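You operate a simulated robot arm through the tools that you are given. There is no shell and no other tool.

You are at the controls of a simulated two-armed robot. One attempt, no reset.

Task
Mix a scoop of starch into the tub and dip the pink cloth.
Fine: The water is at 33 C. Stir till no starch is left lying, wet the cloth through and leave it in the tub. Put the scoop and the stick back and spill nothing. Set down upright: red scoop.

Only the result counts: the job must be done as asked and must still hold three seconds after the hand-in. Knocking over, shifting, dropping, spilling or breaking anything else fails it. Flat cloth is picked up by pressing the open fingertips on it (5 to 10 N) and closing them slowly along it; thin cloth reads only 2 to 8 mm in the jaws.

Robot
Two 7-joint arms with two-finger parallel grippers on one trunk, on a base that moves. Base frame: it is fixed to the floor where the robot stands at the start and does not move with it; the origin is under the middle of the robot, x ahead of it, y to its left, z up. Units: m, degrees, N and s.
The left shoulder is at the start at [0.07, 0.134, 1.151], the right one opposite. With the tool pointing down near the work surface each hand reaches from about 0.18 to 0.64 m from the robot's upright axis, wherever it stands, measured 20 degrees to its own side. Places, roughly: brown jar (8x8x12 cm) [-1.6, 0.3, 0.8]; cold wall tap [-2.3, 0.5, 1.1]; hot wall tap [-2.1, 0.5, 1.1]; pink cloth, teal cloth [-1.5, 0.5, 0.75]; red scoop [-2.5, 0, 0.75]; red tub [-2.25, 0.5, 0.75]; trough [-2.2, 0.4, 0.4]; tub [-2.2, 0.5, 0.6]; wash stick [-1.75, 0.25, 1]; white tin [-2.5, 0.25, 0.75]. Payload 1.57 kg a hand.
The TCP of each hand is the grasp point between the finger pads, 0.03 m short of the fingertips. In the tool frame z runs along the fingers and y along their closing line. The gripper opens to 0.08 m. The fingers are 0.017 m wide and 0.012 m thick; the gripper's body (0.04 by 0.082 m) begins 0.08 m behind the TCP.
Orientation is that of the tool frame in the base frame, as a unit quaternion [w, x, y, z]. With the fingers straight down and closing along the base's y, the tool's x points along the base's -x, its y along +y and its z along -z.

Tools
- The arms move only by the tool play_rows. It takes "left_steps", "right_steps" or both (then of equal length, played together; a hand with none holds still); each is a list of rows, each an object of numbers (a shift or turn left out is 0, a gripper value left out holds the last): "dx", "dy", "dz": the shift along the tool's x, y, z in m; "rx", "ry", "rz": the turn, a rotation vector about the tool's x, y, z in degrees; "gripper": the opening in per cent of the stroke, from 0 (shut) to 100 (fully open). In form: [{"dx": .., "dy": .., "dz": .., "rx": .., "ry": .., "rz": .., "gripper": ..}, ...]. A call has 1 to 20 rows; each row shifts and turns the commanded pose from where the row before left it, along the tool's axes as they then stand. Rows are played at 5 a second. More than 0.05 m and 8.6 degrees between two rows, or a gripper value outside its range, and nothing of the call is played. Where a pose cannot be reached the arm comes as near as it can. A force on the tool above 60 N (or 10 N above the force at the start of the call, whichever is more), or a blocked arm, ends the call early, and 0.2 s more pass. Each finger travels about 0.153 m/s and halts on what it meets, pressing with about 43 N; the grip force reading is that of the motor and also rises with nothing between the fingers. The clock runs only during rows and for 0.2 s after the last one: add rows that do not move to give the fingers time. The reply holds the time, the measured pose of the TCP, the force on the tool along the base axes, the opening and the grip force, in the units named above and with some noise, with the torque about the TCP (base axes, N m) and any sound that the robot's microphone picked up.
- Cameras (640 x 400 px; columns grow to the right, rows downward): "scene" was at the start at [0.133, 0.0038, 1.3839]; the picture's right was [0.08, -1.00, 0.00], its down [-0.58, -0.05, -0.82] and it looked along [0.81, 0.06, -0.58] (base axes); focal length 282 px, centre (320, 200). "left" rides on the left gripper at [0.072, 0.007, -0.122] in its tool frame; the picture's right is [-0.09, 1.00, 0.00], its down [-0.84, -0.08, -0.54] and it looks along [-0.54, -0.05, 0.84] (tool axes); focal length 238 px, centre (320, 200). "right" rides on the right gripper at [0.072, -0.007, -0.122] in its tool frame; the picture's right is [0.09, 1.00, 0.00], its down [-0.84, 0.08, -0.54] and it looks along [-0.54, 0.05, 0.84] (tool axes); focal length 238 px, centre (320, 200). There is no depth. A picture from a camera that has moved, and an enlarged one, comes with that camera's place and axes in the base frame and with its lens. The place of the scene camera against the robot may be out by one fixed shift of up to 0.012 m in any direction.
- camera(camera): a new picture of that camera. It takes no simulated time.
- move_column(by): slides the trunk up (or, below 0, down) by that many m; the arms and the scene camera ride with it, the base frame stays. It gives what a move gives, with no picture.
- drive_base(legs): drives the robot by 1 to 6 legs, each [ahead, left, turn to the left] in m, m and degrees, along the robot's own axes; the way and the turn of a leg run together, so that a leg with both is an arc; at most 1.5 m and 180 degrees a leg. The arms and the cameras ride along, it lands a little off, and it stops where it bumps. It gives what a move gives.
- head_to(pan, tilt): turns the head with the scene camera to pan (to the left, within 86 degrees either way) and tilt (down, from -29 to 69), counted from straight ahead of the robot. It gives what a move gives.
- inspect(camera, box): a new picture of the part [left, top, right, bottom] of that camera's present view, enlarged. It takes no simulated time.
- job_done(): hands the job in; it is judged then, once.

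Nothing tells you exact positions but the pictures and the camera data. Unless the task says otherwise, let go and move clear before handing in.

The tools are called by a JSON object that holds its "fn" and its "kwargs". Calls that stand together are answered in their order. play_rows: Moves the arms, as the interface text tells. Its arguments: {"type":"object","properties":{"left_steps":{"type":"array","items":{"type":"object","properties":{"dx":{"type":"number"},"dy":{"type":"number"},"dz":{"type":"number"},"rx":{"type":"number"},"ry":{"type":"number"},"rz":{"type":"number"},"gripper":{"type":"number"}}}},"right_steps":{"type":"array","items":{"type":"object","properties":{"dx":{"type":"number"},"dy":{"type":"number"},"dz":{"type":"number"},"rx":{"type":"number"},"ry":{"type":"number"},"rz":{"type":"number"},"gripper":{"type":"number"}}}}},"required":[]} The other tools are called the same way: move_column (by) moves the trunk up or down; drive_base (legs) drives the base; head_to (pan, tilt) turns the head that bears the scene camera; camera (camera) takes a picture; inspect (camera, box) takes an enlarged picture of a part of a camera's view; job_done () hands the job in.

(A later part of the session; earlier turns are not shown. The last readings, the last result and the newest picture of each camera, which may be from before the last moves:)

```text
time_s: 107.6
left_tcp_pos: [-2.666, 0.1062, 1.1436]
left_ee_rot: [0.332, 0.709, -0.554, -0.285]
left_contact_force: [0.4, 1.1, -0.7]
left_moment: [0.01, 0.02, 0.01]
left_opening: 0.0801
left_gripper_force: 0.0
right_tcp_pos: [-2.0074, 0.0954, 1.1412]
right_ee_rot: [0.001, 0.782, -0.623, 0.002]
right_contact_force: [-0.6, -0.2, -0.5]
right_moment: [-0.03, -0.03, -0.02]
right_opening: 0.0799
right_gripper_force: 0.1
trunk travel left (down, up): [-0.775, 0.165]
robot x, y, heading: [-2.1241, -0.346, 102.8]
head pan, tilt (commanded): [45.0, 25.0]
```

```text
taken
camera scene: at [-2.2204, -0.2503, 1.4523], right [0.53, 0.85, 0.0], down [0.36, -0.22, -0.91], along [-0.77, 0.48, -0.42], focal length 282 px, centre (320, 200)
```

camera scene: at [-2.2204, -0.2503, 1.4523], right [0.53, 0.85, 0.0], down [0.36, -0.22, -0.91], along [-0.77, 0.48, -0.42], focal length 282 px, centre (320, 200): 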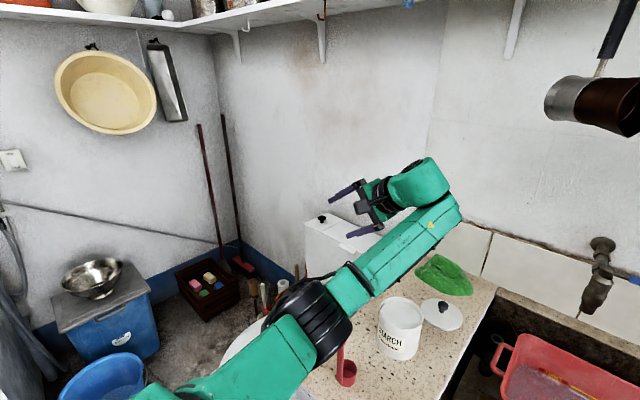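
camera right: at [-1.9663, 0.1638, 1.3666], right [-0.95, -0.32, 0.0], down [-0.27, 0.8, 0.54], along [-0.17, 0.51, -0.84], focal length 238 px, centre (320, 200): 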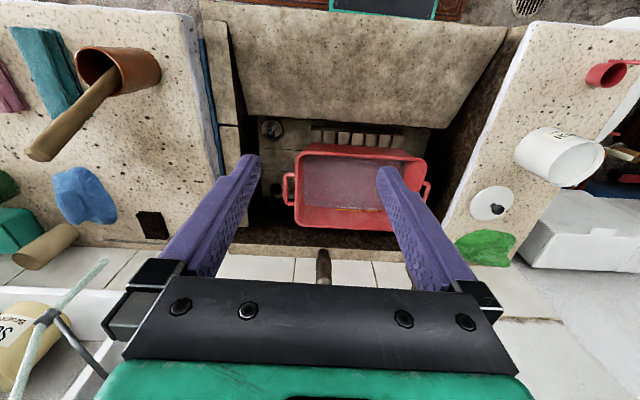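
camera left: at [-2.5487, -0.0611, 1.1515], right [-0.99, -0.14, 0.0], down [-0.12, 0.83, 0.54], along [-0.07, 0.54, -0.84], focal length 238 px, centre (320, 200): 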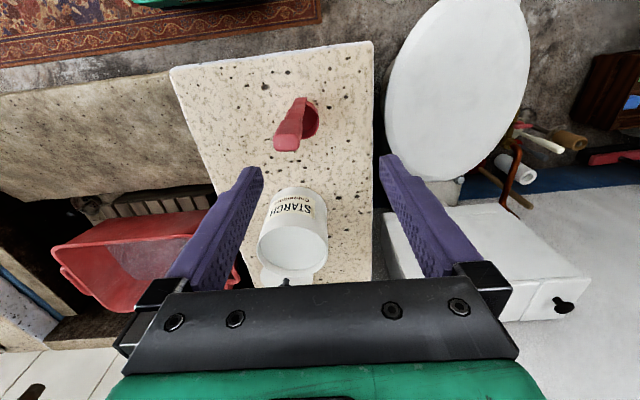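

It moved and the elbow bent, but the elbow is low near the scoop. I raise and pull the hand back at once.

{"fn": "play_rows", "kwargs": {"left_steps": [{"dx": 0.0, "dy": 0.0315, "dz": -0.0246}, {"dx": 0.0292, "dy": 0.0165, "dz": -0.013}, {"dx": 0.0292, "dy": 0.0165, "dz": -0.013}, {"dx": 0.0292, "dy": 0.0165, "dz": -0.013}, {"dx": 0.0292, "dy": 0.0165, "dz": -0.013}, {}, {}]}}

{"fn": "camera", "kwargs": {"camera": "scene"}}

```text
time_s: 109.2
left_tcp_pos: [-2.6391, -0.0109, 1.2639]
left_ee_rot: [0.333, 0.708, -0.554, -0.285]
left_contact_force: [-0.1, -0.2, -0.2]
left_moment: [-0.02, 0.03, 0.02]
left_opening: 0.08
left_gripper_force: 0.0
right_tcp_pos: [-2.0093, 0.0955, 1.1413]
right_ee_rot: [0.002, 0.783, -0.623, 0.002]
right_contact_force: [0.4, 0.2, 0.1]
right_moment: [0.0, 0.03, 0.02]
right_opening: 0.0801
right_gripper_force: 0.0
trunk travel left (down, up): [-0.775, 0.165]
robot x, y, heading: [-2.1268, -0.3447, 103.0]
head pan, tilt (commanded): [45.0, 25.0]
```

```text
taken
camera scene: at [-2.2209, -0.2499, 1.4522], right [0.53, 0.85, 0.0], down [0.36, -0.22, -0.91], along [-0.77, 0.48, -0.42], focal length 282 px, centre (320, 200)
```

scene: 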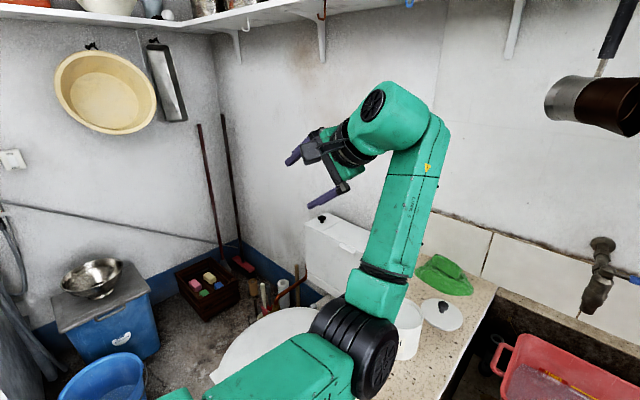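

The elbow hangs low now. I go back out to the stretched pose (where the upper arm had the right side up) and will then move sideways to the right, so the elbow joint bends outward instead of down.

{"fn": "play_rows", "kwargs": {"left_steps": [{"dx": -0.032, "dy": 0.0075, "dz": -0.006}, {"dx": -0.032, "dy": 0.0075, "dz": -0.006}, {"dx": -0.032, "dy": 0.0075, "dz": -0.006}, {"dx": -0.032, "dy": 0.0075, "dz": -0.006}, {"dy": 0.015, "dz": -0.015}, {}, {}]}}

{"fn": "camera", "kwargs": {"camera": "scene"}}

```text
time_s: 110.8
left_tcp_pos: [-2.67, 0.0963, 1.3203]
left_ee_rot: [0.316, 0.723, -0.536, -0.3]
left_contact_force: [-0.6, 1.0, -0.6]
left_moment: [0.02, 0.01, -0.03]
left_opening: 0.0798
left_gripper_force: 0.1
left hand out of reach, approached as far as the arm can: row 4, 5
right_tcp_pos: [-2.0079, 0.0941, 1.1406]
right_ee_rot: [0.002, 0.783, -0.622, 0.002]
right_contact_force: [0.4, -0.2, 0.1]
right_moment: [-0.02, 0.0, -0.01]
right_opening: 0.0801
right_gripper_force: 0.0
trunk travel left (down, up): [-0.775, 0.165]
robot x, y, heading: [-2.1252, -0.3438, 103.0]
head pan, tilt (commanded): [45.0, 25.0]
```

```text
taken
camera scene: at [-2.2202, -0.2502, 1.4523], right [0.53, 0.85, 0.0], down [0.36, -0.22, -0.91], along [-0.77, 0.48, -0.42], focal length 282 px, centre (320, 200)
```

scene: 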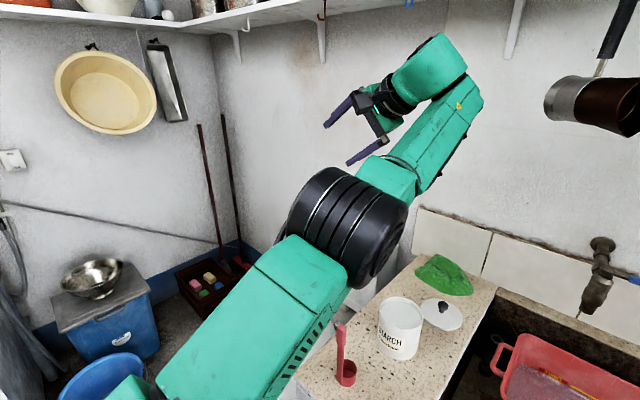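

The roll is halfway. In this stretched pose I roll the fingers further up to the left to bring the plate side up.

{"fn": "play_rows", "kwargs": {"left_steps": [{"rx": -8, "dy": 0.03}, {"rx": -8, "dy": 0.03}, {"rx": -8, "dy": 0.03}, {"rx": -8, "dy": 0.03}, {"rx": -8, "dy": 0.03}, {}, {}]}}

{"fn": "camera", "kwargs": {"camera": "scene"}}

```text
time_s: 112.4
left_tcp_pos: [-2.7141, 0.0837, 1.4635]
left_ee_rot: [0.554, 0.551, -0.422, -0.459]
left_contact_force: [-0.5, 0.1, -0.5]
left_moment: [0.0, 0.05, 0.03]
left_opening: 0.0799
left_gripper_force: 0.0
left hand out of reach, approached as far as the arm can: row 1
right_tcp_pos: [-2.0081, 0.0952, 1.141]
right_ee_rot: [0.001, 0.783, -0.622, 0.002]
right_contact_force: [0.1, 0.1, 0.1]
right_moment: [0.02, -0.02, -0.02]
right_opening: 0.0799
right_gripper_force: 0.1
trunk travel left (down, up): [-0.775, 0.165]
robot x, y, heading: [-2.1297, -0.3471, 103.1]
head pan, tilt (commanded): [45.0, 25.0]
```

```text
taken
camera scene: at [-2.2204, -0.2504, 1.4523], right [0.53, 0.85, 0.0], down [0.36, -0.22, -0.91], along [-0.77, 0.48, -0.42], focal length 282 px, centre (320, 200)
```

scene: 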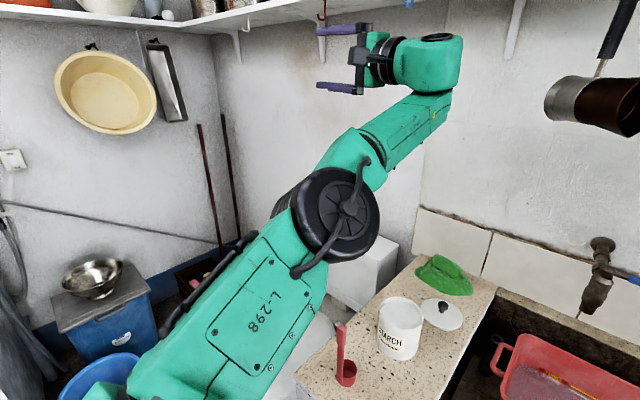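

The plate side faces up/inward as on the right arm. Now I draw the hand to the right and down so that the elbow joint flexes outward.

{"fn": "play_rows", "kwargs": {"left_steps": [{"dz": -0.04, "dy": -0.01}, {"dz": -0.04, "dy": -0.01}, {"dz": -0.04, "dy": -0.01, "dx": 0.01}, {"dz": -0.04, "dy": -0.01, "dx": 0.02}, {}, {}]}}

{"fn": "camera", "kwargs": {"camera": "scene"}}

```text
time_s: 113.8
left_tcp_pos: [-2.5557, 0.0906, 1.4139]
left_ee_rot: [0.554, 0.552, -0.423, -0.457]
left_contact_force: [0.0, -0.5, -0.8]
left_moment: [0.02, 0.02, 0.01]
left_opening: 0.08
left_gripper_force: 0.0
right_tcp_pos: [-2.0086, 0.0942, 1.1412]
right_ee_rot: [0.002, 0.783, -0.622, 0.001]
right_contact_force: [0.0, 0.3, 0.3]
right_moment: [-0.01, -0.03, -0.03]
right_opening: 0.08
right_gripper_force: 0.0
trunk travel left (down, up): [-0.775, 0.165]
robot x, y, heading: [-2.1268, -0.3444, 102.6]
head pan, tilt (commanded): [45.0, 25.0]
```

```text
taken
camera scene: at [-2.222, -0.2513, 1.4523], right [0.53, 0.85, 0.0], down [0.36, -0.22, -0.91], along [-0.77, 0.48, -0.42], focal length 282 px, centre (320, 200)
```

scene: 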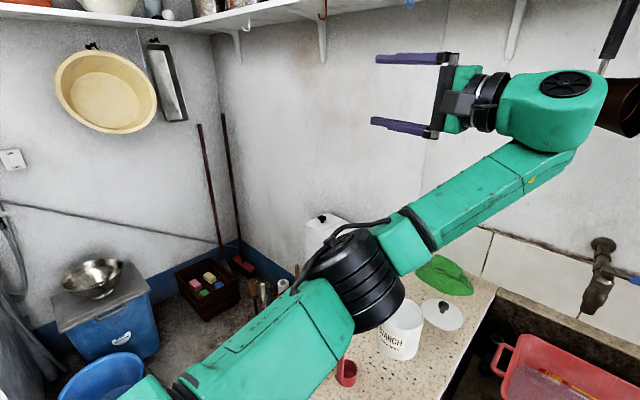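

The forearm now points right with the elbow to the left. I rotate the fingers back down about the wrist.

{"fn": "play_rows", "kwargs": {"left_steps": [{"rx": 8, "dy": -0.03}, {"rx": 8, "dy": -0.03}, {"rx": 8, "dy": -0.03}, {"rx": 8, "dy": -0.03}, {"rx": 8, "dy": -0.03}, {"rx": 8, "dy": -0.03}, {}, {}]}}

{"fn": "camera", "kwargs": {"camera": "scene"}}

```text
time_s: 115.6
left_tcp_pos: [-2.506, 0.1126, 1.2484]
left_ee_rot: [0.281, 0.729, -0.573, -0.246]
left_contact_force: [-0.5, 0.1, 0.9]
left_moment: [0.04, -0.01, -0.01]
left_opening: 0.08
left_gripper_force: 0.0
left hand out of reach, approached as far as the arm can: row 6
right_tcp_pos: [-2.0069, 0.0965, 1.1405]
right_ee_rot: [0.002, 0.783, -0.622, 0.003]
right_contact_force: [-0.2, 0.8, -0.4]
right_moment: [0.01, -0.01, -0.02]
right_opening: 0.0798
right_gripper_force: 0.0
trunk travel left (down, up): [-0.775, 0.165]
robot x, y, heading: [-2.1273, -0.3425, 102.9]
head pan, tilt (commanded): [45.0, 25.0]
```

```text
taken
camera scene: at [-2.2207, -0.2502, 1.4523], right [0.53, 0.85, 0.0], down [0.36, -0.22, -0.91], along [-0.77, 0.48, -0.42], focal length 282 px, centre (320, 200)
```

scene: 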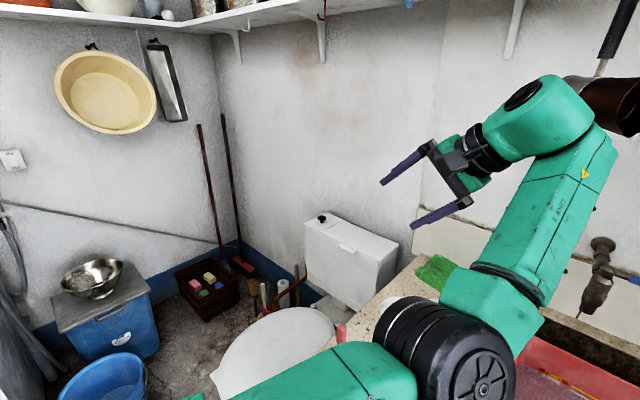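

The elbow follows the tool roll. I will roll the fingers left again (elbow out), then bring them down by a different path - swing to forward, then pitch down - which should leave the elbow out.

{"fn": "play_rows", "kwargs": {"left_steps": [{"rx": -8, "dy": 0.03}, {"rx": -8, "dy": 0.03}, {"rx": -8, "dy": 0.03}, {"rx": -8, "dy": 0.03}, {"rx": -8, "dy": 0.03}, {"rx": -8, "dy": 0.03}, {"rx": -8, "dy": 0.03}, {"rx": -8, "dy": 0.03}, {"rx": -8, "dy": 0.03}, {}]}}

{"fn": "camera", "kwargs": {"camera": "scene"}}

```text
time_s: 117.8
left_tcp_pos: [-2.565, 0.088, 1.4922]
left_ee_rot: [0.658, 0.423, -0.318, -0.535]
left_contact_force: [-0.7, 0.1, 0.5]
left_moment: [0.0, 0.0, 0.01]
left_opening: 0.08
left_gripper_force: 0.0
right_tcp_pos: [-2.0062, 0.095, 1.1408]
right_ee_rot: [0.001, 0.783, -0.622, 0.002]
right_contact_force: [0.2, -1.1, 0.7]
right_moment: [0.0, 0.01, 0.02]
right_opening: 0.0799
right_gripper_force: 0.1
trunk travel left (down, up): [-0.775, 0.165]
robot x, y, heading: [-2.1255, -0.346, 103.1]
head pan, tilt (commanded): [45.0, 25.0]
```

```text
taken
camera scene: at [-2.2207, -0.25, 1.4522], right [0.53, 0.85, 0.0], down [0.36, -0.22, -0.91], along [-0.77, 0.48, -0.42], focal length 282 px, centre (320, 200)
```

scene: 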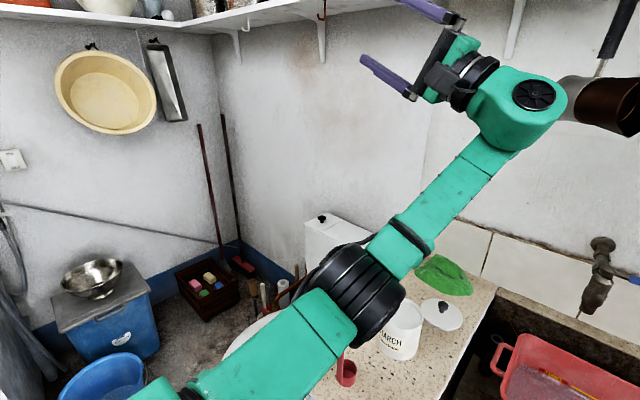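

Now I swing the fingers from left to forward about the vertical through the wrist.

{"fn": "play_rows", "kwargs": {"left_steps": [{"rx": 0.27, "ry": -7.17, "rz": -3.5, "dx": -0.0275}, {"rx": 0.27, "ry": -7.17, "rz": -3.5, "dx": -0.0275}, {"rx": 0.27, "ry": -7.17, "rz": -3.5, "dx": -0.0275}, {"rx": 0.27, "ry": -7.17, "rz": -3.5, "dx": -0.0275}, {"rx": 0.27, "ry": -7.17, "rz": -3.5, "dx": -0.0275}, {"rx": 0.27, "ry": -7.17, "rz": -3.5, "dx": -0.0275}, {}]}}

{"fn": "camera", "kwargs": {"camera": "scene"}}

```text
time_s: 119.4
left_tcp_pos: [-2.5432, 0.248, 1.4994]
left_ee_rot: [-0.383, -0.258, 0.463, 0.757]
left_contact_force: [-1.1, -0.1, -0.9]
left_moment: [0.0, 0.02, 0.01]
left_opening: 0.0799
left_gripper_force: 0.0
right_tcp_pos: [-2.0077, 0.095, 1.1406]
right_ee_rot: [0.001, 0.783, -0.622, 0.001]
right_contact_force: [-0.4, 0.0, -0.3]
right_moment: [0.0, 0.0, 0.0]
right_opening: 0.0802
right_gripper_force: 0.1
trunk travel left (down, up): [-0.775, 0.165]
robot x, y, heading: [-2.1252, -0.3437, 102.8]
head pan, tilt (commanded): [45.0, 25.0]
```

```text
taken
camera scene: at [-2.2209, -0.2502, 1.4522], right [0.53, 0.85, 0.0], down [0.36, -0.22, -0.91], along [-0.77, 0.48, -0.42], focal length 282 px, centre (320, 200)
```

scene: 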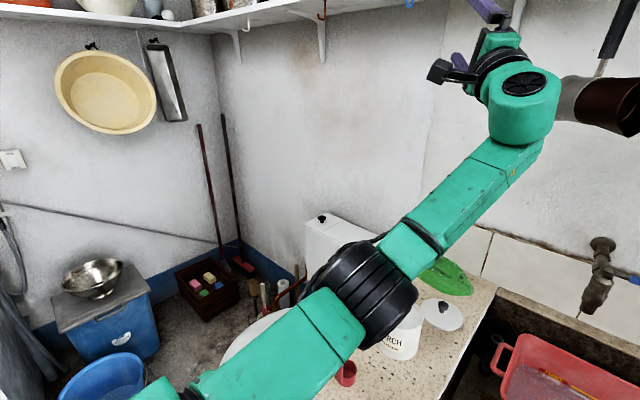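

Good: the elbow stayed. I continue the swing to forward.

{"fn": "play_rows", "kwargs": {"left_steps": [{"rx": 0.27, "ry": -7.17, "rz": -3.5, "dx": -0.0275}, {"rx": 0.27, "ry": -7.17, "rz": -3.5, "dx": -0.0275}, {"rx": 0.27, "ry": -7.17, "rz": -3.5, "dx": -0.0275}, {"rx": 0.27, "ry": -7.17, "rz": -3.5, "dx": -0.0275}, {"rx": 0.27, "ry": -7.17, "rz": -3.5, "dx": -0.0275}, {}]}}

{"fn": "camera", "kwargs": {"camera": "scene"}}

```text
time_s: 120.8
left_tcp_pos: [-2.4403, 0.3327, 1.503]
left_ee_rot: [-0.101, -0.084, 0.523, 0.842]
left_contact_force: [-0.9, 0.3, -0.2]
left_moment: [0.0, 0.0, -0.03]
left_opening: 0.0799
left_gripper_force: 0.1
right_tcp_pos: [-2.0074, 0.0952, 1.141]
right_ee_rot: [0.002, 0.783, -0.622, 0.002]
right_contact_force: [0.0, -0.3, 0.1]
right_moment: [0.01, -0.01, -0.01]
right_opening: 0.08
right_gripper_force: 0.1
trunk travel left (down, up): [-0.775, 0.165]
robot x, y, heading: [-2.1248, -0.3444, 103.1]
head pan, tilt (commanded): [45.0, 25.0]
```

```text
taken
camera scene: at [-2.2209, -0.2502, 1.4522], right [0.53, 0.85, 0.0], down [0.36, -0.22, -0.91], along [-0.77, 0.48, -0.42], focal length 282 px, centre (320, 200)
```

scene: 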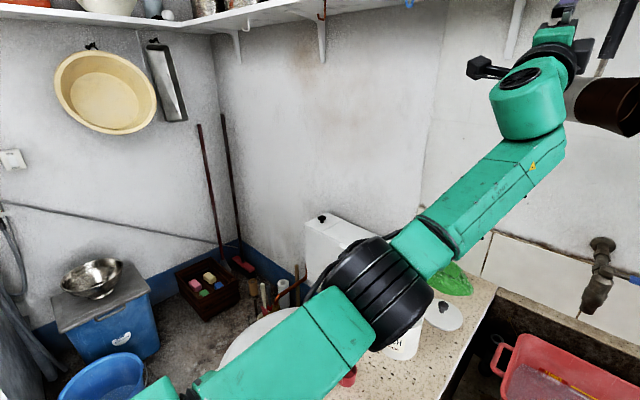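

The fingers point forward. Now I pitch them down about the wrist.

{"fn": "play_rows", "kwargs": {"left_steps": [{"rx": 8, "dy": -0.0306}, {"rx": 8, "dy": -0.0306}, {"rx": 8, "dy": -0.0306}, {"rx": 8, "dy": -0.0306}, {"rx": 8, "dy": -0.0306}, {"rx": 8, "dy": -0.0306}, {"rx": 8, "dy": -0.0306}, {}]}}

{"fn": "camera", "kwargs": {"camera": "scene"}}

```text
time_s: 122.6
left_tcp_pos: [-2.4333, 0.3421, 1.2986]
left_ee_rot: [-0.05, -0.123, 0.858, 0.497]
left_contact_force: [0.4, 0.4, -0.2]
left_moment: [0.0, -0.01, 0.02]
left_opening: 0.08
left_gripper_force: 0.0
right_tcp_pos: [-2.0082, 0.0955, 1.141]
right_ee_rot: [0.002, 0.783, -0.622, 0.003]
right_contact_force: [-0.1, -0.1, -0.5]
right_moment: [-0.03, 0.01, 0.01]
right_opening: 0.0801
right_gripper_force: 0.1
trunk travel left (down, up): [-0.775, 0.165]
robot x, y, heading: [-2.1282, -0.3476, 103.3]
head pan, tilt (commanded): [45.0, 25.0]
```

```text
taken
camera scene: at [-2.2208, -0.2501, 1.4522], right [0.53, 0.85, 0.0], down [0.36, -0.22, -0.91], along [-0.77, 0.48, -0.42], focal length 282 px, centre (320, 200)
```

scene: 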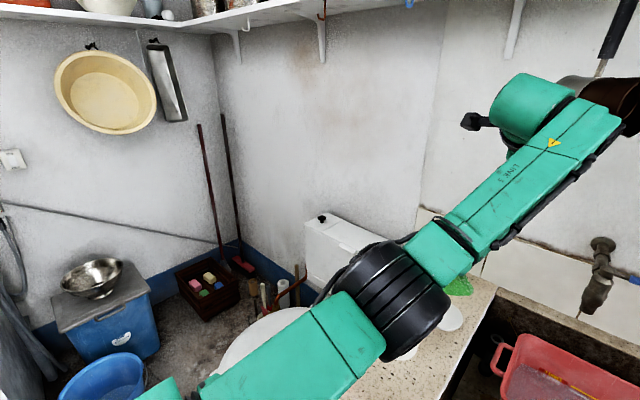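

The elbow holds. I continue pitching to straight down.

{"fn": "play_rows", "kwargs": {"left_steps": [{"rx": 8, "dy": -0.0306}, {"rx": 8, "dy": -0.0306}, {"rx": 8, "dy": -0.0306}, {"rx": 8, "dy": -0.0306}, {"rx": 8, "dy": -0.0306}, {"rx": 8, "dy": -0.0306}, {"rx": 8, "dy": -0.0306}, {}, {}]}}

{"fn": "camera", "kwargs": {"camera": "scene"}}

```text
time_s: 124.6
left_tcp_pos: [-2.388, 0.1852, 1.1772]
left_ee_rot: [0.013, -0.131, 0.991, 0.036]
left_contact_force: [-0.4, 0.0, 0.2]
left_moment: [0.0, 0.0, -0.04]
left_opening: 0.08
left_gripper_force: 0.0
left hand out of reach, approached as far as the arm can: row 6
right_tcp_pos: [-2.0086, 0.0964, 1.141]
right_ee_rot: [0.002, 0.783, -0.622, 0.002]
right_contact_force: [0.5, 0.5, -0.4]
right_moment: [0.01, -0.04, 0.0]
right_opening: 0.0798
right_gripper_force: 0.0
trunk travel left (down, up): [-0.775, 0.165]
robot x, y, heading: [-2.127, -0.3427, 103.0]
head pan, tilt (commanded): [45.0, 25.0]
```

```text
taken
camera scene: at [-2.2214, -0.2497, 1.4521], right [0.53, 0.85, 0.0], down [0.36, -0.22, -0.91], along [-0.77, 0.48, -0.42], focal length 282 px, centre (320, 200)
```

scene: 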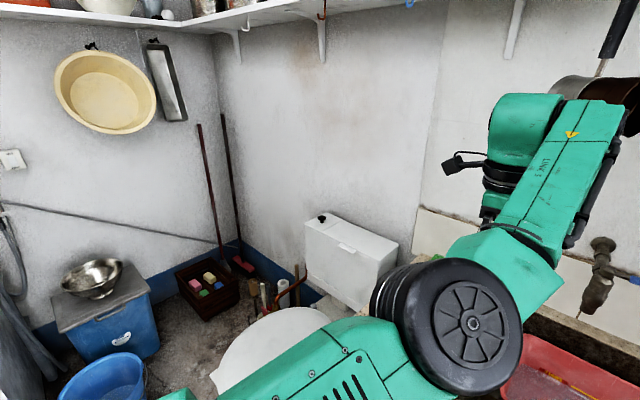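

The wrist bend limit bites because the hands are working too high relative to the shoulders. I raise the trunk fully so that the hands work about 0.4 m below the shoulders, then lower the left hand and check.

{"fn": "move_column", "kwargs": {"by": 0.16}}

{"fn": "play_rows", "kwargs": {"left_steps": [{"dz": 0.04}, {"dz": 0.04}, {"dz": 0.04}, {"dz": 0.04}, {"dz": 0.04}, {"dz": 0.04}, {}, {}]}}

{"fn": "head_to", "kwargs": {"pan": 20, "tilt": 45}}

{"fn": "camera", "kwargs": {"camera": "scene"}}

```text
time_s: 126.5
left_tcp_pos: [-2.3887, 0.1842, 1.3377]
left_ee_rot: [0.012, -0.132, 0.991, 0.037]
left_contact_force: [-0.2, -0.2, 0.9]
left_moment: [-0.03, 0.0, -0.01]
left_opening: 0.0801
left_gripper_force: 0.1
right_tcp_pos: [-2.0083, 0.0955, 1.3013]
right_ee_rot: [0.001, 0.782, -0.623, 0.003]
right_contact_force: [-0.1, 0.3, -1.0]
right_moment: [0.0, 0.0, -0.01]
right_opening: 0.08
right_gripper_force: 0.1
trunk travel left (down, up): [-0.935, 0.005]
robot x, y, heading: [-2.1274, -0.3448, 103.0]
head pan, tilt (commanded): [45.0, 25.0]
```

```text
time_s: 128.2
left_tcp_pos: [-2.3851, 0.2057, 1.0983]
left_ee_rot: [0.013, -0.132, 0.991, 0.037]
left_contact_force: [0.1, -0.7, -1.6]
left_moment: [-0.01, 0.0, 0.03]
left_opening: 0.0802
left_gripper_force: 0.1
left hand out of reach, approached as far as the arm can: row 1
right_tcp_pos: [-2.0069, 0.0958, 1.3007]
right_ee_rot: [0.002, 0.783, -0.622, 0.001]
right_contact_force: [-0.2, 0.4, 0.0]
right_moment: [0.03, -0.02, -0.01]
right_opening: 0.0799
right_gripper_force: 0.0
trunk travel left (down, up): [-0.935, 0.005]
robot x, y, heading: [-2.125, -0.3478, 103.4]
head pan, tilt (commanded): [45.0, 25.0]
```

```text
time_s: 129.1
left_tcp_pos: [-2.3835, 0.2062, 1.0974]
left_ee_rot: [0.012, -0.132, 0.991, 0.037]
left_contact_force: [-0.3, 0.5, 0.9]
left_moment: [0.02, 0.01, 0.0]
left_opening: 0.0803
left_gripper_force: 0.1
right_tcp_pos: [-2.008, 0.0956, 1.3017]
right_ee_rot: [0.002, 0.782, -0.623, 0.002]
right_contact_force: [-0.1, -0.2, 0.3]
right_moment: [0.01, -0.03, 0.0]
right_opening: 0.08
right_gripper_force: 0.0
trunk travel left (down, up): [-0.935, 0.005]
robot x, y, heading: [-2.1264, -0.3448, 102.9]
head pan, tilt (commanded): [20.0, 45.0]
```

```text
taken
camera scene: at [-2.187, -0.2307, 1.5817], right [0.84, 0.55, 0.0], down [0.39, -0.59, -0.71], along [-0.39, 0.59, -0.71], focal length 282 px, centre (320, 200)
```

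scene: 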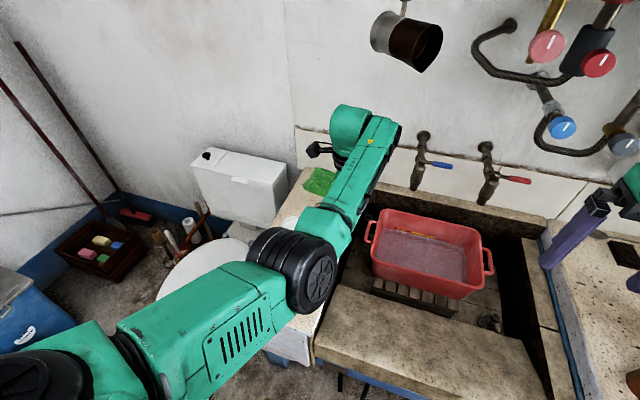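

With the trunk up the left arm has more room. I turn the tool back to room-aligned yaw and bring it toward the scoop, well above it, to test the reach.

{"fn": "play_rows", "kwargs": {"left_steps": [{"rz": -8.5}, {"rz": -8.5}, {"rz": -8.5}, {"rz": -8.5}, {"rz": -8.5}, {"rz": -8.5}, {"rz": -8.5}, {"rz": -8.5}, {"rz": -8.5}, {"rz": -8.5}, {}, {}]}}

{"fn": "camera", "kwargs": {"camera": "scene"}}

```text
time_s: 131.7
left_tcp_pos: [-2.3853, 0.2083, 1.0986]
left_ee_rot: [-0.034, 0.767, -0.641, -0.019]
left_contact_force: [-0.1, 0.1, 0.5]
left_moment: [0.01, 0.01, -0.01]
left_opening: 0.0801
left_gripper_force: 0.0
right_tcp_pos: [-2.0081, 0.0954, 1.2999]
right_ee_rot: [0.001, 0.783, -0.623, 0.002]
right_contact_force: [-0.5, -0.4, -0.5]
right_moment: [0.01, 0.05, -0.02]
right_opening: 0.0801
right_gripper_force: 0.1
trunk travel left (down, up): [-0.935, 0.005]
robot x, y, heading: [-2.1285, -0.3451, 102.9]
head pan, tilt (commanded): [20.0, 45.0]
```

```text
taken
camera scene: at [-2.1869, -0.2307, 1.5817], right [0.84, 0.54, 0.0], down [0.39, -0.59, -0.71], along [-0.39, 0.59, -0.71], focal length 282 px, centre (320, 200)
```

scene: 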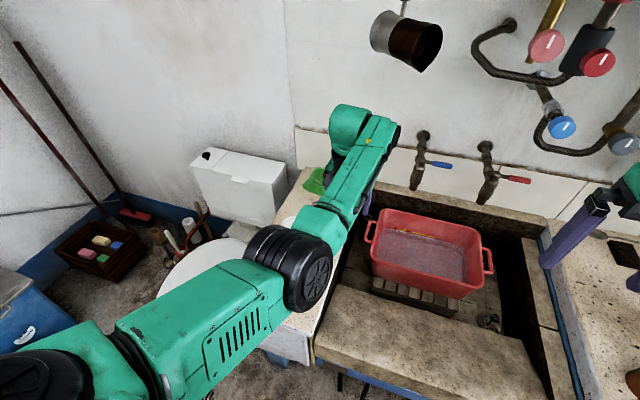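

Now toward the scoop at safe height.

{"fn": "play_rows", "kwargs": {"left_steps": [{"dy": 0.038, "dx": 0.01}, {"dy": 0.038, "dx": 0.02}, {"dy": 0.038, "dx": 0.03}, {"dy": 0.038, "dx": 0.035}, {"dy": 0.038, "dx": 0.035}, {"dx": 0.035}, {}, {}]}}

{"fn": "camera", "kwargs": {"camera": "scene"}}

```text
refused: row 4 steps farther than a row can; nothing moved
```

```text
taken
camera scene: at [-2.1869, -0.2307, 1.5817], right [0.84, 0.54, 0.0], down [0.39, -0.59, -0.71], along [-0.39, 0.59, -0.71], focal length 282 px, centre (320, 200)
```

scene: 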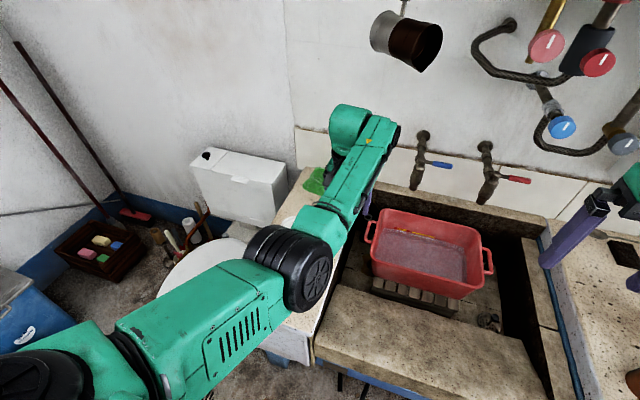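

The step was too large; I use smaller rows.

{"fn": "play_rows", "kwargs": {"left_steps": [{"dy": 0.035, "dx": 0.01}, {"dy": 0.035, "dx": 0.02}, {"dy": 0.035, "dx": 0.03}, {"dy": 0.035, "dx": 0.03}, {"dy": 0.035, "dx": 0.03}, {"dy": 0.015, "dx": 0.03}, {"dx": 0.018}, {}, {}]}}

{"fn": "camera", "kwargs": {"camera": "scene"}}

```text
time_s: 133.7
left_tcp_pos: [-2.5442, 0.0077, 1.0812]
left_ee_rot: [-0.034, 0.766, -0.642, -0.017]
left_contact_force: [0.4, 0.6, -0.6]
left_moment: [0.0, -0.02, -0.01]
left_opening: 0.08
left_gripper_force: 0.0
right_tcp_pos: [-2.0074, 0.0959, 1.3015]
right_ee_rot: [0.001, 0.783, -0.622, 0.002]
right_contact_force: [-0.8, 0.2, 0.3]
right_moment: [-0.01, 0.0, -0.01]
right_opening: 0.0799
right_gripper_force: 0.0
trunk travel left (down, up): [-0.935, 0.005]
robot x, y, heading: [-2.1229, -0.3435, 102.9]
head pan, tilt (commanded): [20.0, 45.0]
```

```text
taken
camera scene: at [-2.1871, -0.2305, 1.5816], right [0.84, 0.54, 0.0], down [0.39, -0.59, -0.71], along [-0.39, 0.59, -0.71], focal length 282 px, centre (320, 200)
```

scene: 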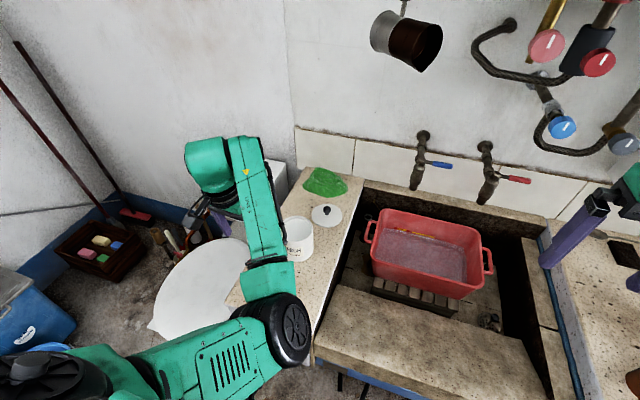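

With the trunk up this reach works cleanly. Before gripping, I test the pour over the tub empty-handed: move there and tilt the fingers to the right.

{"fn": "play_rows", "kwargs": {"left_steps": [{"dy": -0.02, "dx": -0.035}, {"dy": -0.02, "dx": -0.035}, {"dy": -0.035, "dx": -0.03}, {"dy": -0.035, "dx": -0.03}, {"dy": -0.035, "dx": -0.03}, {"dy": -0.035, "dx": -0.02}, {"dy": -0.035}, {}, {"rx": 8}, {"rx": 8}, {"rx": 8}, {"rx": 8}, {"rx": 8}, {"rx": 8}, {"rx": 8}, {}, {}]}}

{"fn": "camera", "kwargs": {"camera": "scene"}}

```text
time_s: 137.3
left_tcp_pos: [-2.3744, 0.2228, 1.1076]
left_ee_rot: [-0.367, 0.686, -0.582, 0.236]
left_contact_force: [0.4, 0.3, -0.1]
left_moment: [0.04, 0.0, -0.03]
left_opening: 0.08
left_gripper_force: 0.1
left hand out of reach, approached as far as the arm can: row 14, 15
right_tcp_pos: [-2.0071, 0.096, 1.2987]
right_ee_rot: [0.001, 0.782, -0.623, 0.001]
right_contact_force: [0.3, 0.0, -1.1]
right_moment: [0.01, 0.0, 0.02]
right_opening: 0.0799
right_gripper_force: 0.1
trunk travel left (down, up): [-0.935, 0.005]
robot x, y, heading: [-2.1275, -0.3458, 102.6]
head pan, tilt (commanded): [20.0, 45.0]
```

```text
taken
camera scene: at [-2.1865, -0.2306, 1.5817], right [0.84, 0.54, 0.0], down [0.38, -0.59, -0.71], along [-0.39, 0.59, -0.71], focal length 282 px, centre (320, 200)
```

scene: 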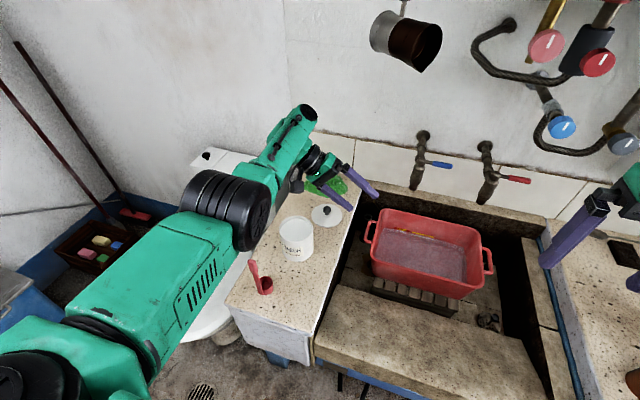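

The fingers tilt right with the elbow nicely up and left, but the arm is at full stretch. From here I pull in a little, then swing the fingers to forward and down again, which should leave the elbow up and out as at the start.

{"fn": "play_rows", "kwargs": {"left_steps": [{"dx": 0.035, "dy": -0.003, "dz": -0.002}, {"dx": 0.035, "dy": -0.003, "dz": -0.002}, {"dx": 0.035, "dy": -0.003, "dz": -0.002}, {"dx": 0.035, "dy": -0.003, "dz": -0.002}, {}, {}]}}

{"fn": "camera", "kwargs": {"camera": "scene"}}

```text
time_s: 138.7
left_tcp_pos: [-2.3715, 0.2093, 1.108]
left_ee_rot: [-0.374, 0.675, -0.583, 0.255]
left_contact_force: [0.9, -0.9, 0.1]
left_moment: [-0.02, 0.01, -0.03]
left_opening: 0.0797
left_gripper_force: 0.0
left hand out of reach, approached as far as the arm can: row 1, 2, 3, 4
right_tcp_pos: [-2.0083, 0.0959, 1.3008]
right_ee_rot: [0.002, 0.783, -0.622, 0.003]
right_contact_force: [0.0, 0.3, 0.8]
right_moment: [0.01, 0.05, 0.01]
right_opening: 0.08
right_gripper_force: 0.0
trunk travel left (down, up): [-0.935, 0.005]
robot x, y, heading: [-2.1251, -0.3464, 103.2]
head pan, tilt (commanded): [20.0, 45.0]
```

```text
taken
camera scene: at [-2.1869, -0.2306, 1.5816], right [0.84, 0.54, 0.0], down [0.39, -0.59, -0.71], along [-0.39, 0.59, -0.71], focal length 282 px, centre (320, 200)
```

scene: 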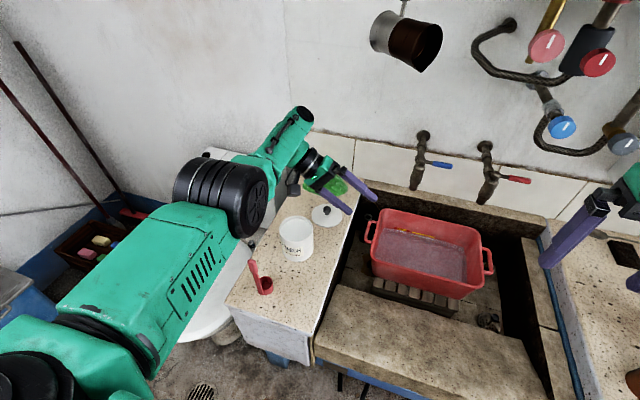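

Radially stuck again; I move right (tangentially) to unlock it.

{"fn": "play_rows", "kwargs": {"left_steps": [{"dy": -0.0246, "dz": 0.0313}, {"dy": -0.0246, "dz": 0.0313}, {"dy": -0.0246, "dz": 0.0313}, {"dx": 0.03}, {"dx": 0.03}, {"dx": 0.03}, {}, {}]}}

{"fn": "camera", "kwargs": {"camera": "scene"}}

```text
time_s: 140.5
left_tcp_pos: [-2.3126, 0.227, 1.1112]
left_ee_rot: [-0.375, 0.674, -0.583, 0.255]
left_contact_force: [-0.6, -1.0, -0.2]
left_moment: [0.0, 0.0, -0.01]
left_opening: 0.08
left_gripper_force: 0.0
left hand out of reach, approached as far as the arm can: row 1, 2, 4, 5, 6
right_tcp_pos: [-2.0082, 0.0942, 1.3016]
right_ee_rot: [0.001, 0.782, -0.623, 0.002]
right_contact_force: [0.2, 1.0, -0.7]
right_moment: [0.0, -0.02, 0.02]
right_opening: 0.0802
right_gripper_force: 0.1
trunk travel left (down, up): [-0.935, 0.005]
robot x, y, heading: [-2.125, -0.3446, 103.3]
head pan, tilt (commanded): [20.0, 45.0]
```

```text
taken
camera scene: at [-2.1874, -0.2309, 1.5816], right [0.84, 0.54, 0.0], down [0.39, -0.59, -0.71], along [-0.38, 0.59, -0.71], focal length 282 px, centre (320, 200)
```

scene: 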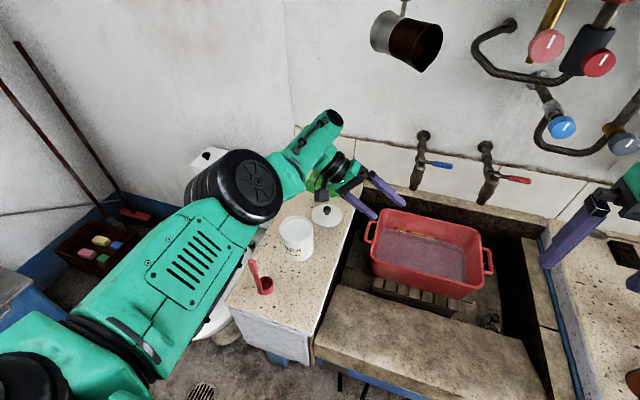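

The left arm remains awkward. The right arm is healthy, so I test on it, empty-handed over the trough: lower, move forward, and pitch the fingers up toward level.

{"fn": "play_rows", "kwargs": {"right_steps": [{"dz": 0.04}, {"dz": 0.04}, {"dz": 0.04}, {"dz": 0.04}, {"dz": 0.04}, {"dz": 0.04}, {"dx": -0.035}, {"dx": -0.035}, {"dx": -0.035}, {"dx": -0.035}, {}, {}]}}

{"fn": "head_to", "kwargs": {"pan": -15, "tilt": 45}}

{"fn": "camera", "kwargs": {"camera": "scene"}}

```text
time_s: 143.1
left_tcp_pos: [-2.3123, 0.2264, 1.1102]
left_ee_rot: [-0.374, 0.675, -0.582, 0.255]
left_contact_force: [-0.5, 0.3, 0.1]
left_moment: [-0.01, 0.01, 0.0]
left_opening: 0.0799
left_gripper_force: 0.0
right_tcp_pos: [-2.0203, 0.2048, 1.0792]
right_ee_rot: [0.001, 0.783, -0.622, 0.002]
right_contact_force: [-0.5, 0.0, -0.2]
right_moment: [0.0, -0.02, 0.03]
right_opening: 0.0799
right_gripper_force: 0.0
right hand out of reach, approached as far as the arm can: row 9, 10
trunk travel left (down, up): [-0.935, 0.005]
robot x, y, heading: [-2.1263, -0.3438, 102.9]
head pan, tilt (commanded): [20.0, 45.0]
```

```text
time_s: 144.2
left_tcp_pos: [-2.3107, 0.2266, 1.1098]
left_ee_rot: [-0.375, 0.674, -0.583, 0.255]
left_contact_force: [-0.4, -1.0, 0.1]
left_moment: [0.02, 0.02, -0.01]
left_opening: 0.08
left_gripper_force: 0.1
right_tcp_pos: [-2.0199, 0.2041, 1.0778]
right_ee_rot: [0.001, 0.782, -0.623, 0.002]
right_contact_force: [0.1, -0.6, -0.6]
right_moment: [0.01, 0.02, -0.01]
right_opening: 0.0799
right_gripper_force: 0.1
trunk travel left (down, up): [-0.935, 0.005]
robot x, y, heading: [-2.1296, -0.3429, 102.8]
head pan, tilt (commanded): [-15.0, 45.0]
```

```text
taken
camera scene: at [-2.1399, -0.2177, 1.5817], right [1.0, -0.03, 0.0], down [-0.02, -0.71, -0.71], along [0.02, 0.71, -0.71], focal length 282 px, centre (320, 200)
```

scene: 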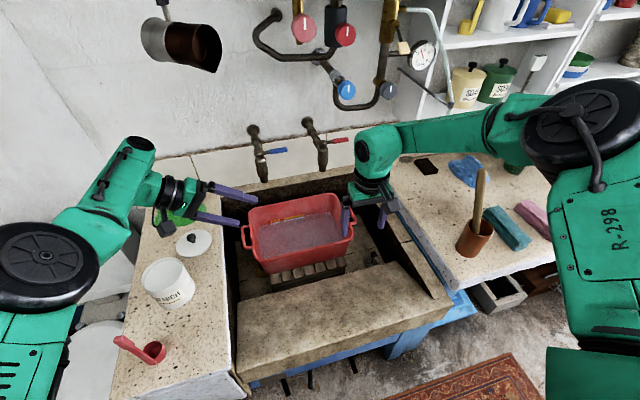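

The right arm also reported a limit earlier than its stated reach; maybe the steps were too fast for the joints. I test with much smaller steps.

{"fn": "play_rows", "kwargs": {"right_steps": [{"dx": -0.01}, {"dx": -0.01}, {"dx": -0.01}, {"dx": -0.01}, {"dx": -0.01}, {"dx": -0.01}, {}], "left_steps": [{"dx": 0.01}, {"dx": 0.01}, {"dx": 0.01}, {"dx": 0.01}, {"dx": 0.01}, {"dx": 0.01}, {}]}}

```text
time_s: 145.8
left_tcp_pos: [-2.3107, 0.2269, 1.1105]
left_ee_rot: [-0.374, 0.674, -0.582, 0.256]
left_contact_force: [-0.3, -0.3, -0.1]
left_moment: [0.01, -0.04, 0.02]
left_opening: 0.0802
left_gripper_force: 0.0
left hand out of reach, approached as far as the arm can: row 1, 2, 3, 4, 5, 6
right_tcp_pos: [-2.0094, 0.225, 1.0996]
right_ee_rot: [0.002, 0.782, -0.623, 0.002]
right_contact_force: [0.0, -0.5, -0.8]
right_moment: [-0.01, -0.02, 0.01]
right_opening: 0.0803
right_gripper_force: 0.1
right hand out of reach, approached as far as the arm can: row 1, 2, 3, 4, 5, 6
trunk travel left (down, up): [-0.935, 0.005]
robot x, y, heading: [-2.1267, -0.3437, 103.0]
head pan, tilt (commanded): [-15.0, 45.0]
```

The limits are real. I probe how the right arm behaves when going lower and then forward.

{"fn": "play_rows", "kwargs": {"right_steps": [{"dz": 0.03}, {"dz": 0.03}, {"dz": 0.03}, {"dz": 0.03}, {"dz": 0.03}, {"dz": 0.03}, {"dx": -0.02}, {"dx": -0.02}, {"dx": -0.02}, {"dx": -0.02}, {}, {}]}}

{"fn": "camera", "kwargs": {"camera": "scene"}}

```text
time_s: 148.3
left_tcp_pos: [-2.3118, 0.2266, 1.1096]
left_ee_rot: [-0.375, 0.674, -0.583, 0.255]
left_contact_force: [0.4, 0.0, 0.5]
left_moment: [0.0, -0.01, 0.03]
left_opening: 0.0797
left_gripper_force: 0.0
right_tcp_pos: [-1.9778, 0.19, 1.0313]
right_ee_rot: [0.001, 0.782, -0.623, 0.001]
right_contact_force: [0.7, -0.3, 0.4]
right_moment: [0.0, 0.01, 0.02]
right_opening: 0.0799
right_gripper_force: 0.0
right hand out of reach, approached as far as the arm can: row 1, 2, 3, 4, 5, 6, 7, 8, 9, 10
trunk travel left (down, up): [-0.935, 0.005]
robot x, y, heading: [-2.1278, -0.348, 103.0]
head pan, tilt (commanded): [-15.0, 45.0]
```

```text
taken
camera scene: at [-2.1397, -0.2177, 1.5817], right [1.0, -0.03, 0.0], down [-0.02, -0.71, -0.71], along [0.02, 0.71, -0.71], focal length 282 px, centre (320, 200)
```

scene: 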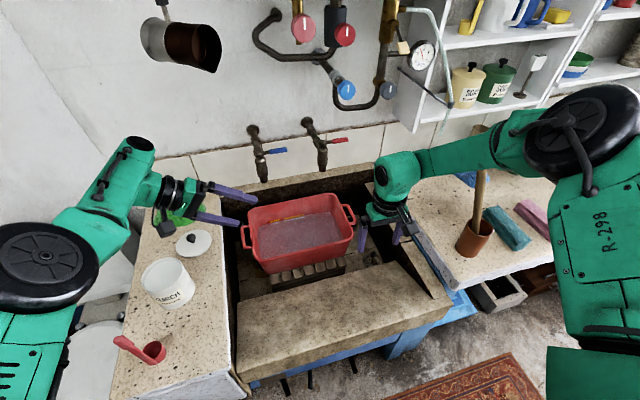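

The wrist seems unable to bend less than about 50 degrees, so the shoulder should be only about 0.2 m above the hand. I will work with the right arm and first park the left arm: untilt it and take it out to the left.

{"fn": "play_rows", "kwargs": {"left_steps": [{"rx": -8}, {"rx": -8}, {"rx": -8}, {"rx": -8}, {"rx": -8}, {"rx": -8}, {"dy": 0.035, "dx": 0.01}, {"dy": 0.035, "dx": 0.02}, {"dy": 0.035, "dx": 0.02}, {"dy": 0.035, "dx": 0.03}, {"dy": 0.035, "dx": 0.03}, {"dy": 0.03, "dx": 0.03}, {"dy": 0.03, "dx": 0.03}, {}, {}]}}

{"fn": "head_to", "kwargs": {"pan": 25, "tilt": 40}}

{"fn": "camera", "kwargs": {"camera": "scene"}}

```text
time_s: 151.6
left_tcp_pos: [-2.5198, 0.0133, 1.0737]
left_ee_rot: [-0.059, 0.774, -0.631, -0.011]
left_contact_force: [-0.6, -0.5, 0.2]
left_moment: [0.0, 0.0, 0.0]
left_opening: 0.0801
left_gripper_force: 0.0
left hand out of reach, approached as far as the arm can: row 1
right_tcp_pos: [-1.9773, 0.1912, 1.0312]
right_ee_rot: [0.0, 0.782, -0.623, 0.002]
right_contact_force: [-0.2, -0.1, 0.5]
right_moment: [0.01, 0.0, -0.04]
right_opening: 0.0794
right_gripper_force: 0.0
trunk travel left (down, up): [-0.935, 0.005]
robot x, y, heading: [-2.1239, -0.3466, 102.9]
head pan, tilt (commanded): [-15.0, 45.0]
```

```text
time_s: 152.6
left_tcp_pos: [-2.5196, 0.0149, 1.0747]
left_ee_rot: [-0.061, 0.774, -0.63, -0.013]
left_contact_force: [-0.4, 0.0, -0.4]
left_moment: [-0.01, 0.01, 0.03]
left_opening: 0.0801
left_gripper_force: 0.1
right_tcp_pos: [-1.9781, 0.1914, 1.0315]
right_ee_rot: [0.001, 0.782, -0.623, 0.002]
right_contact_force: [-0.1, -0.4, -1.1]
right_moment: [0.01, 0.0, 0.0]
right_opening: 0.0801
right_gripper_force: 0.0
trunk travel left (down, up): [-0.935, 0.005]
robot x, y, heading: [-2.1286, -0.3413, 103.1]
head pan, tilt (commanded): [25.0, 40.0]
```

```text
taken
camera scene: at [-2.1948, -0.2319, 1.5889], right [0.79, 0.62, 0.0], down [0.4, -0.51, -0.77], along [-0.47, 0.6, -0.64], focal length 282 px, centre (320, 200)
```

scene: 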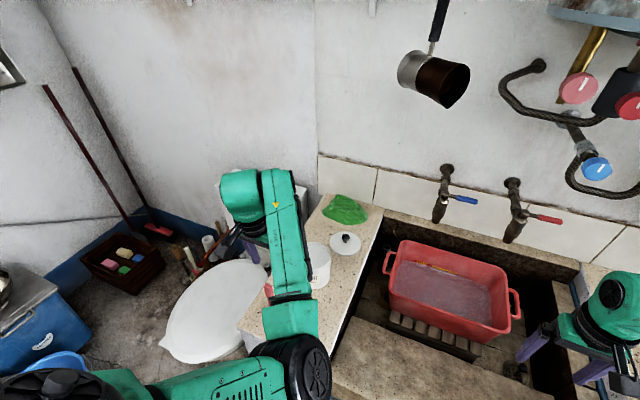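

The left hand hovers above the scoop. I raise it and move it further left to park it, and raise the right hand, before lowering the trunk.

{"fn": "play_rows", "kwargs": {"left_steps": [{"dz": -0.035}, {"dz": -0.035}, {"dz": -0.035}, {"dz": -0.035}, {"dz": -0.035}, {"dy": 0.035}, {"dy": 0.035}, {"dy": 0.035}, {"dy": 0.035, "dx": 0.02}, {"dy": 0.035, "dx": 0.02}, {}, {}], "right_steps": [{"dz": -0.035}, {"dz": -0.035}, {"dz": -0.035}, {"dz": -0.035}, {"dz": -0.035}, {"dz": -0.035}, {"dz": -0.035}, {"dx": 0.02}, {"dx": 0.02}, {"dx": 0.02}, {}, {}]}}

{"fn": "camera", "kwargs": {"camera": "scene"}}

```text
time_s: 155.2
left_tcp_pos: [-2.7182, -0.0529, 1.2088]
left_ee_rot: [-0.068, 0.768, -0.636, -0.003]
left_contact_force: [0.2, -0.3, -0.2]
left_moment: [-0.06, 0.02, 0.02]
left_opening: 0.08
left_gripper_force: 0.1
left hand out of reach, approached as far as the arm can: row 1, 2, 3, 4
right_tcp_pos: [-1.9636, 0.1343, 1.2758]
right_ee_rot: [0.003, 0.783, -0.622, 0.002]
right_contact_force: [-0.5, 0.5, 0.0]
right_moment: [0.0, 0.02, 0.01]
right_opening: 0.0802
right_gripper_force: 0.0
trunk travel left (down, up): [-0.935, 0.005]
robot x, y, heading: [-2.1254, -0.347, 102.9]
head pan, tilt (commanded): [25.0, 40.0]
```

```text
taken
camera scene: at [-2.1935, -0.2306, 1.5889], right [0.79, 0.62, 0.0], down [0.39, -0.51, -0.77], along [-0.47, 0.6, -0.64], focal length 282 px, centre (320, 200)
```

scene: 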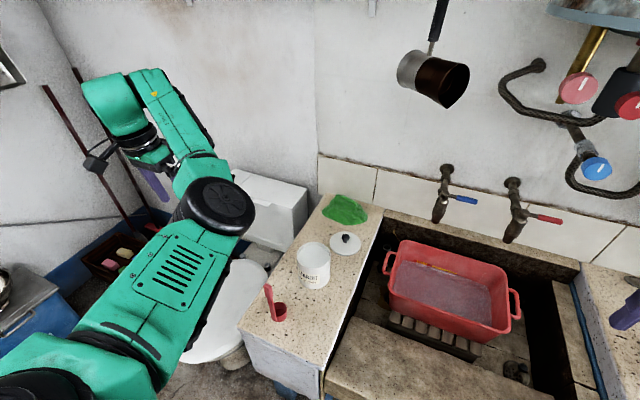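

The left arm is parked over the toilet side. Now I lower the trunk by 0.16 and test the right arm's forward pitch about its wrist, empty-handed.

{"fn": "move_column", "kwargs": {"by": -0.16}}

{"fn": "play_rows", "kwargs": {"right_steps": [{"ry": -8, "dx": -0.03}, {"ry": -8, "dx": -0.03}, {"ry": -8, "dx": -0.03}, {"ry": -8, "dx": -0.03}, {"ry": -8, "dx": -0.03}, {"ry": -8, "dx": -0.03}, {"ry": -8, "dx": -0.03}, {}]}}

{"fn": "head_to", "kwargs": {"pan": -25, "tilt": 40}}

{"fn": "camera", "kwargs": {"camera": "scene"}}

```text
time_s: 157.1
left_tcp_pos: [-2.7196, -0.0537, 1.0481]
left_ee_rot: [-0.068, 0.769, -0.636, -0.004]
left_contact_force: [-0.1, 0.1, 0.1]
left_moment: [-0.03, -0.01, 0.05]
left_opening: 0.0801
left_gripper_force: 0.0
right_tcp_pos: [-1.9644, 0.1322, 1.1162]
right_ee_rot: [0.001, 0.783, -0.622, 0.002]
right_contact_force: [0.0, 0.0, 0.3]
right_moment: [0.0, -0.03, -0.04]
right_opening: 0.0801
right_gripper_force: 0.0
trunk travel left (down, up): [-0.775, 0.165]
robot x, y, heading: [-2.1286, -0.3429, 102.7]
head pan, tilt (commanded): [25.0, 40.0]
```

```text
time_s: 158.8
left_tcp_pos: [-2.7202, -0.0545, 1.0475]
left_ee_rot: [-0.067, 0.769, -0.636, -0.005]
left_contact_force: [0.5, -0.2, 0.4]
left_moment: [-0.01, 0.01, -0.01]
left_opening: 0.08
left_gripper_force: 0.1
right_tcp_pos: [-2.0056, 0.3137, 1.1967]
right_ee_rot: [-0.291, 0.692, -0.55, -0.366]
right_contact_force: [0.0, -0.6, 0.7]
right_moment: [-0.01, -0.02, 0.02]
right_opening: 0.0799
right_gripper_force: 0.0
trunk travel left (down, up): [-0.775, 0.165]
robot x, y, heading: [-2.1264, -0.3457, 103.3]
head pan, tilt (commanded): [25.0, 40.0]
```

```text
time_s: 160.0
left_tcp_pos: [-2.7195, -0.0534, 1.0488]
left_ee_rot: [-0.068, 0.769, -0.636, -0.005]
left_contact_force: [0.1, 0.4, -0.8]
left_moment: [0.02, 0.0, 0.01]
left_opening: 0.0802
left_gripper_force: 0.0
right_tcp_pos: [-2.0057, 0.3132, 1.1971]
right_ee_rot: [-0.29, 0.693, -0.55, -0.366]
right_contact_force: [0.7, 0.3, -0.2]
right_moment: [0.0, 0.03, -0.01]
right_opening: 0.0797
right_gripper_force: 0.1
trunk travel left (down, up): [-0.775, 0.165]
robot x, y, heading: [-2.1308, -0.3463, 102.8]
head pan, tilt (commanded): [-25.0, 40.0]
```

```text
taken
camera scene: at [-2.1251, -0.2158, 1.4289], right [0.98, -0.21, 0.0], down [-0.13, -0.63, -0.77], along [0.16, 0.75, -0.64], focal length 282 px, centre (320, 200)
```

scene: 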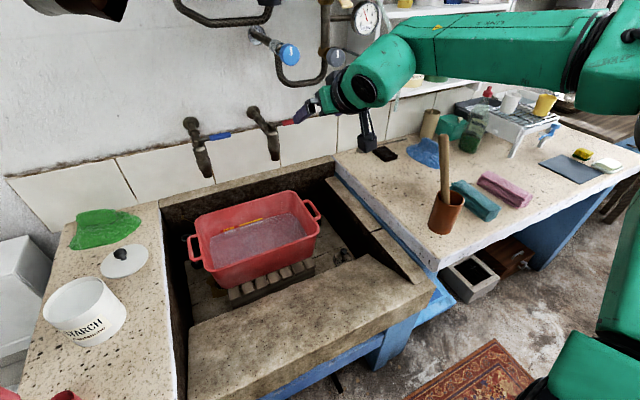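

The forward pitch works well on the right arm (elbow out, forearm lateral). I continue past level to check the full pouring angle, keeping clear of the taps.

{"fn": "play_rows", "kwargs": {"right_steps": [{"ry": -8, "dx": -0.015}, {"ry": -8, "dx": -0.015}, {"ry": -8, "dx": -0.015}, {"ry": -8, "dx": -0.015}, {"ry": -8, "dx": -0.015}, {"ry": -8, "dx": -0.015}, {"ry": -8, "dx": -0.015}, {}, {}]}}

{"fn": "camera", "kwargs": {"camera": "scene"}}

```text
time_s: 162.0
left_tcp_pos: [-2.7188, -0.0538, 1.0482]
left_ee_rot: [-0.067, 0.768, -0.636, -0.005]
left_contact_force: [-0.1, 0.1, -0.4]
left_moment: [0.02, 0.02, -0.02]
left_opening: 0.0799
left_gripper_force: 0.0
right_tcp_pos: [-2.0018, 0.322, 1.3368]
right_ee_rot: [0.48, -0.487, 0.38, 0.622]
right_contact_force: [-0.2, 0.5, 0.1]
right_moment: [0.02, 0.02, -0.01]
right_opening: 0.0801
right_gripper_force: 0.1
right hand out of reach, approached as far as the arm can: row 5, 6, 7
trunk travel left (down, up): [-0.775, 0.165]
robot x, y, heading: [-2.1289, -0.3458, 103.0]
head pan, tilt (commanded): [-25.0, 40.0]
```

```text
taken
camera scene: at [-2.1241, -0.2159, 1.4289], right [0.98, -0.21, 0.0], down [-0.13, -0.63, -0.77], along [0.16, 0.75, -0.64], focal length 282 px, centre (320, 200)
```

scene: 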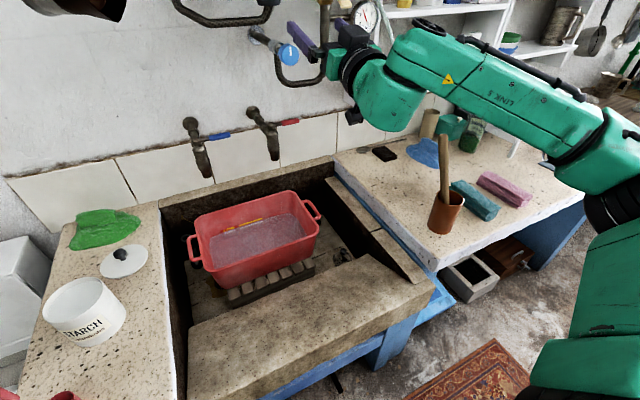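

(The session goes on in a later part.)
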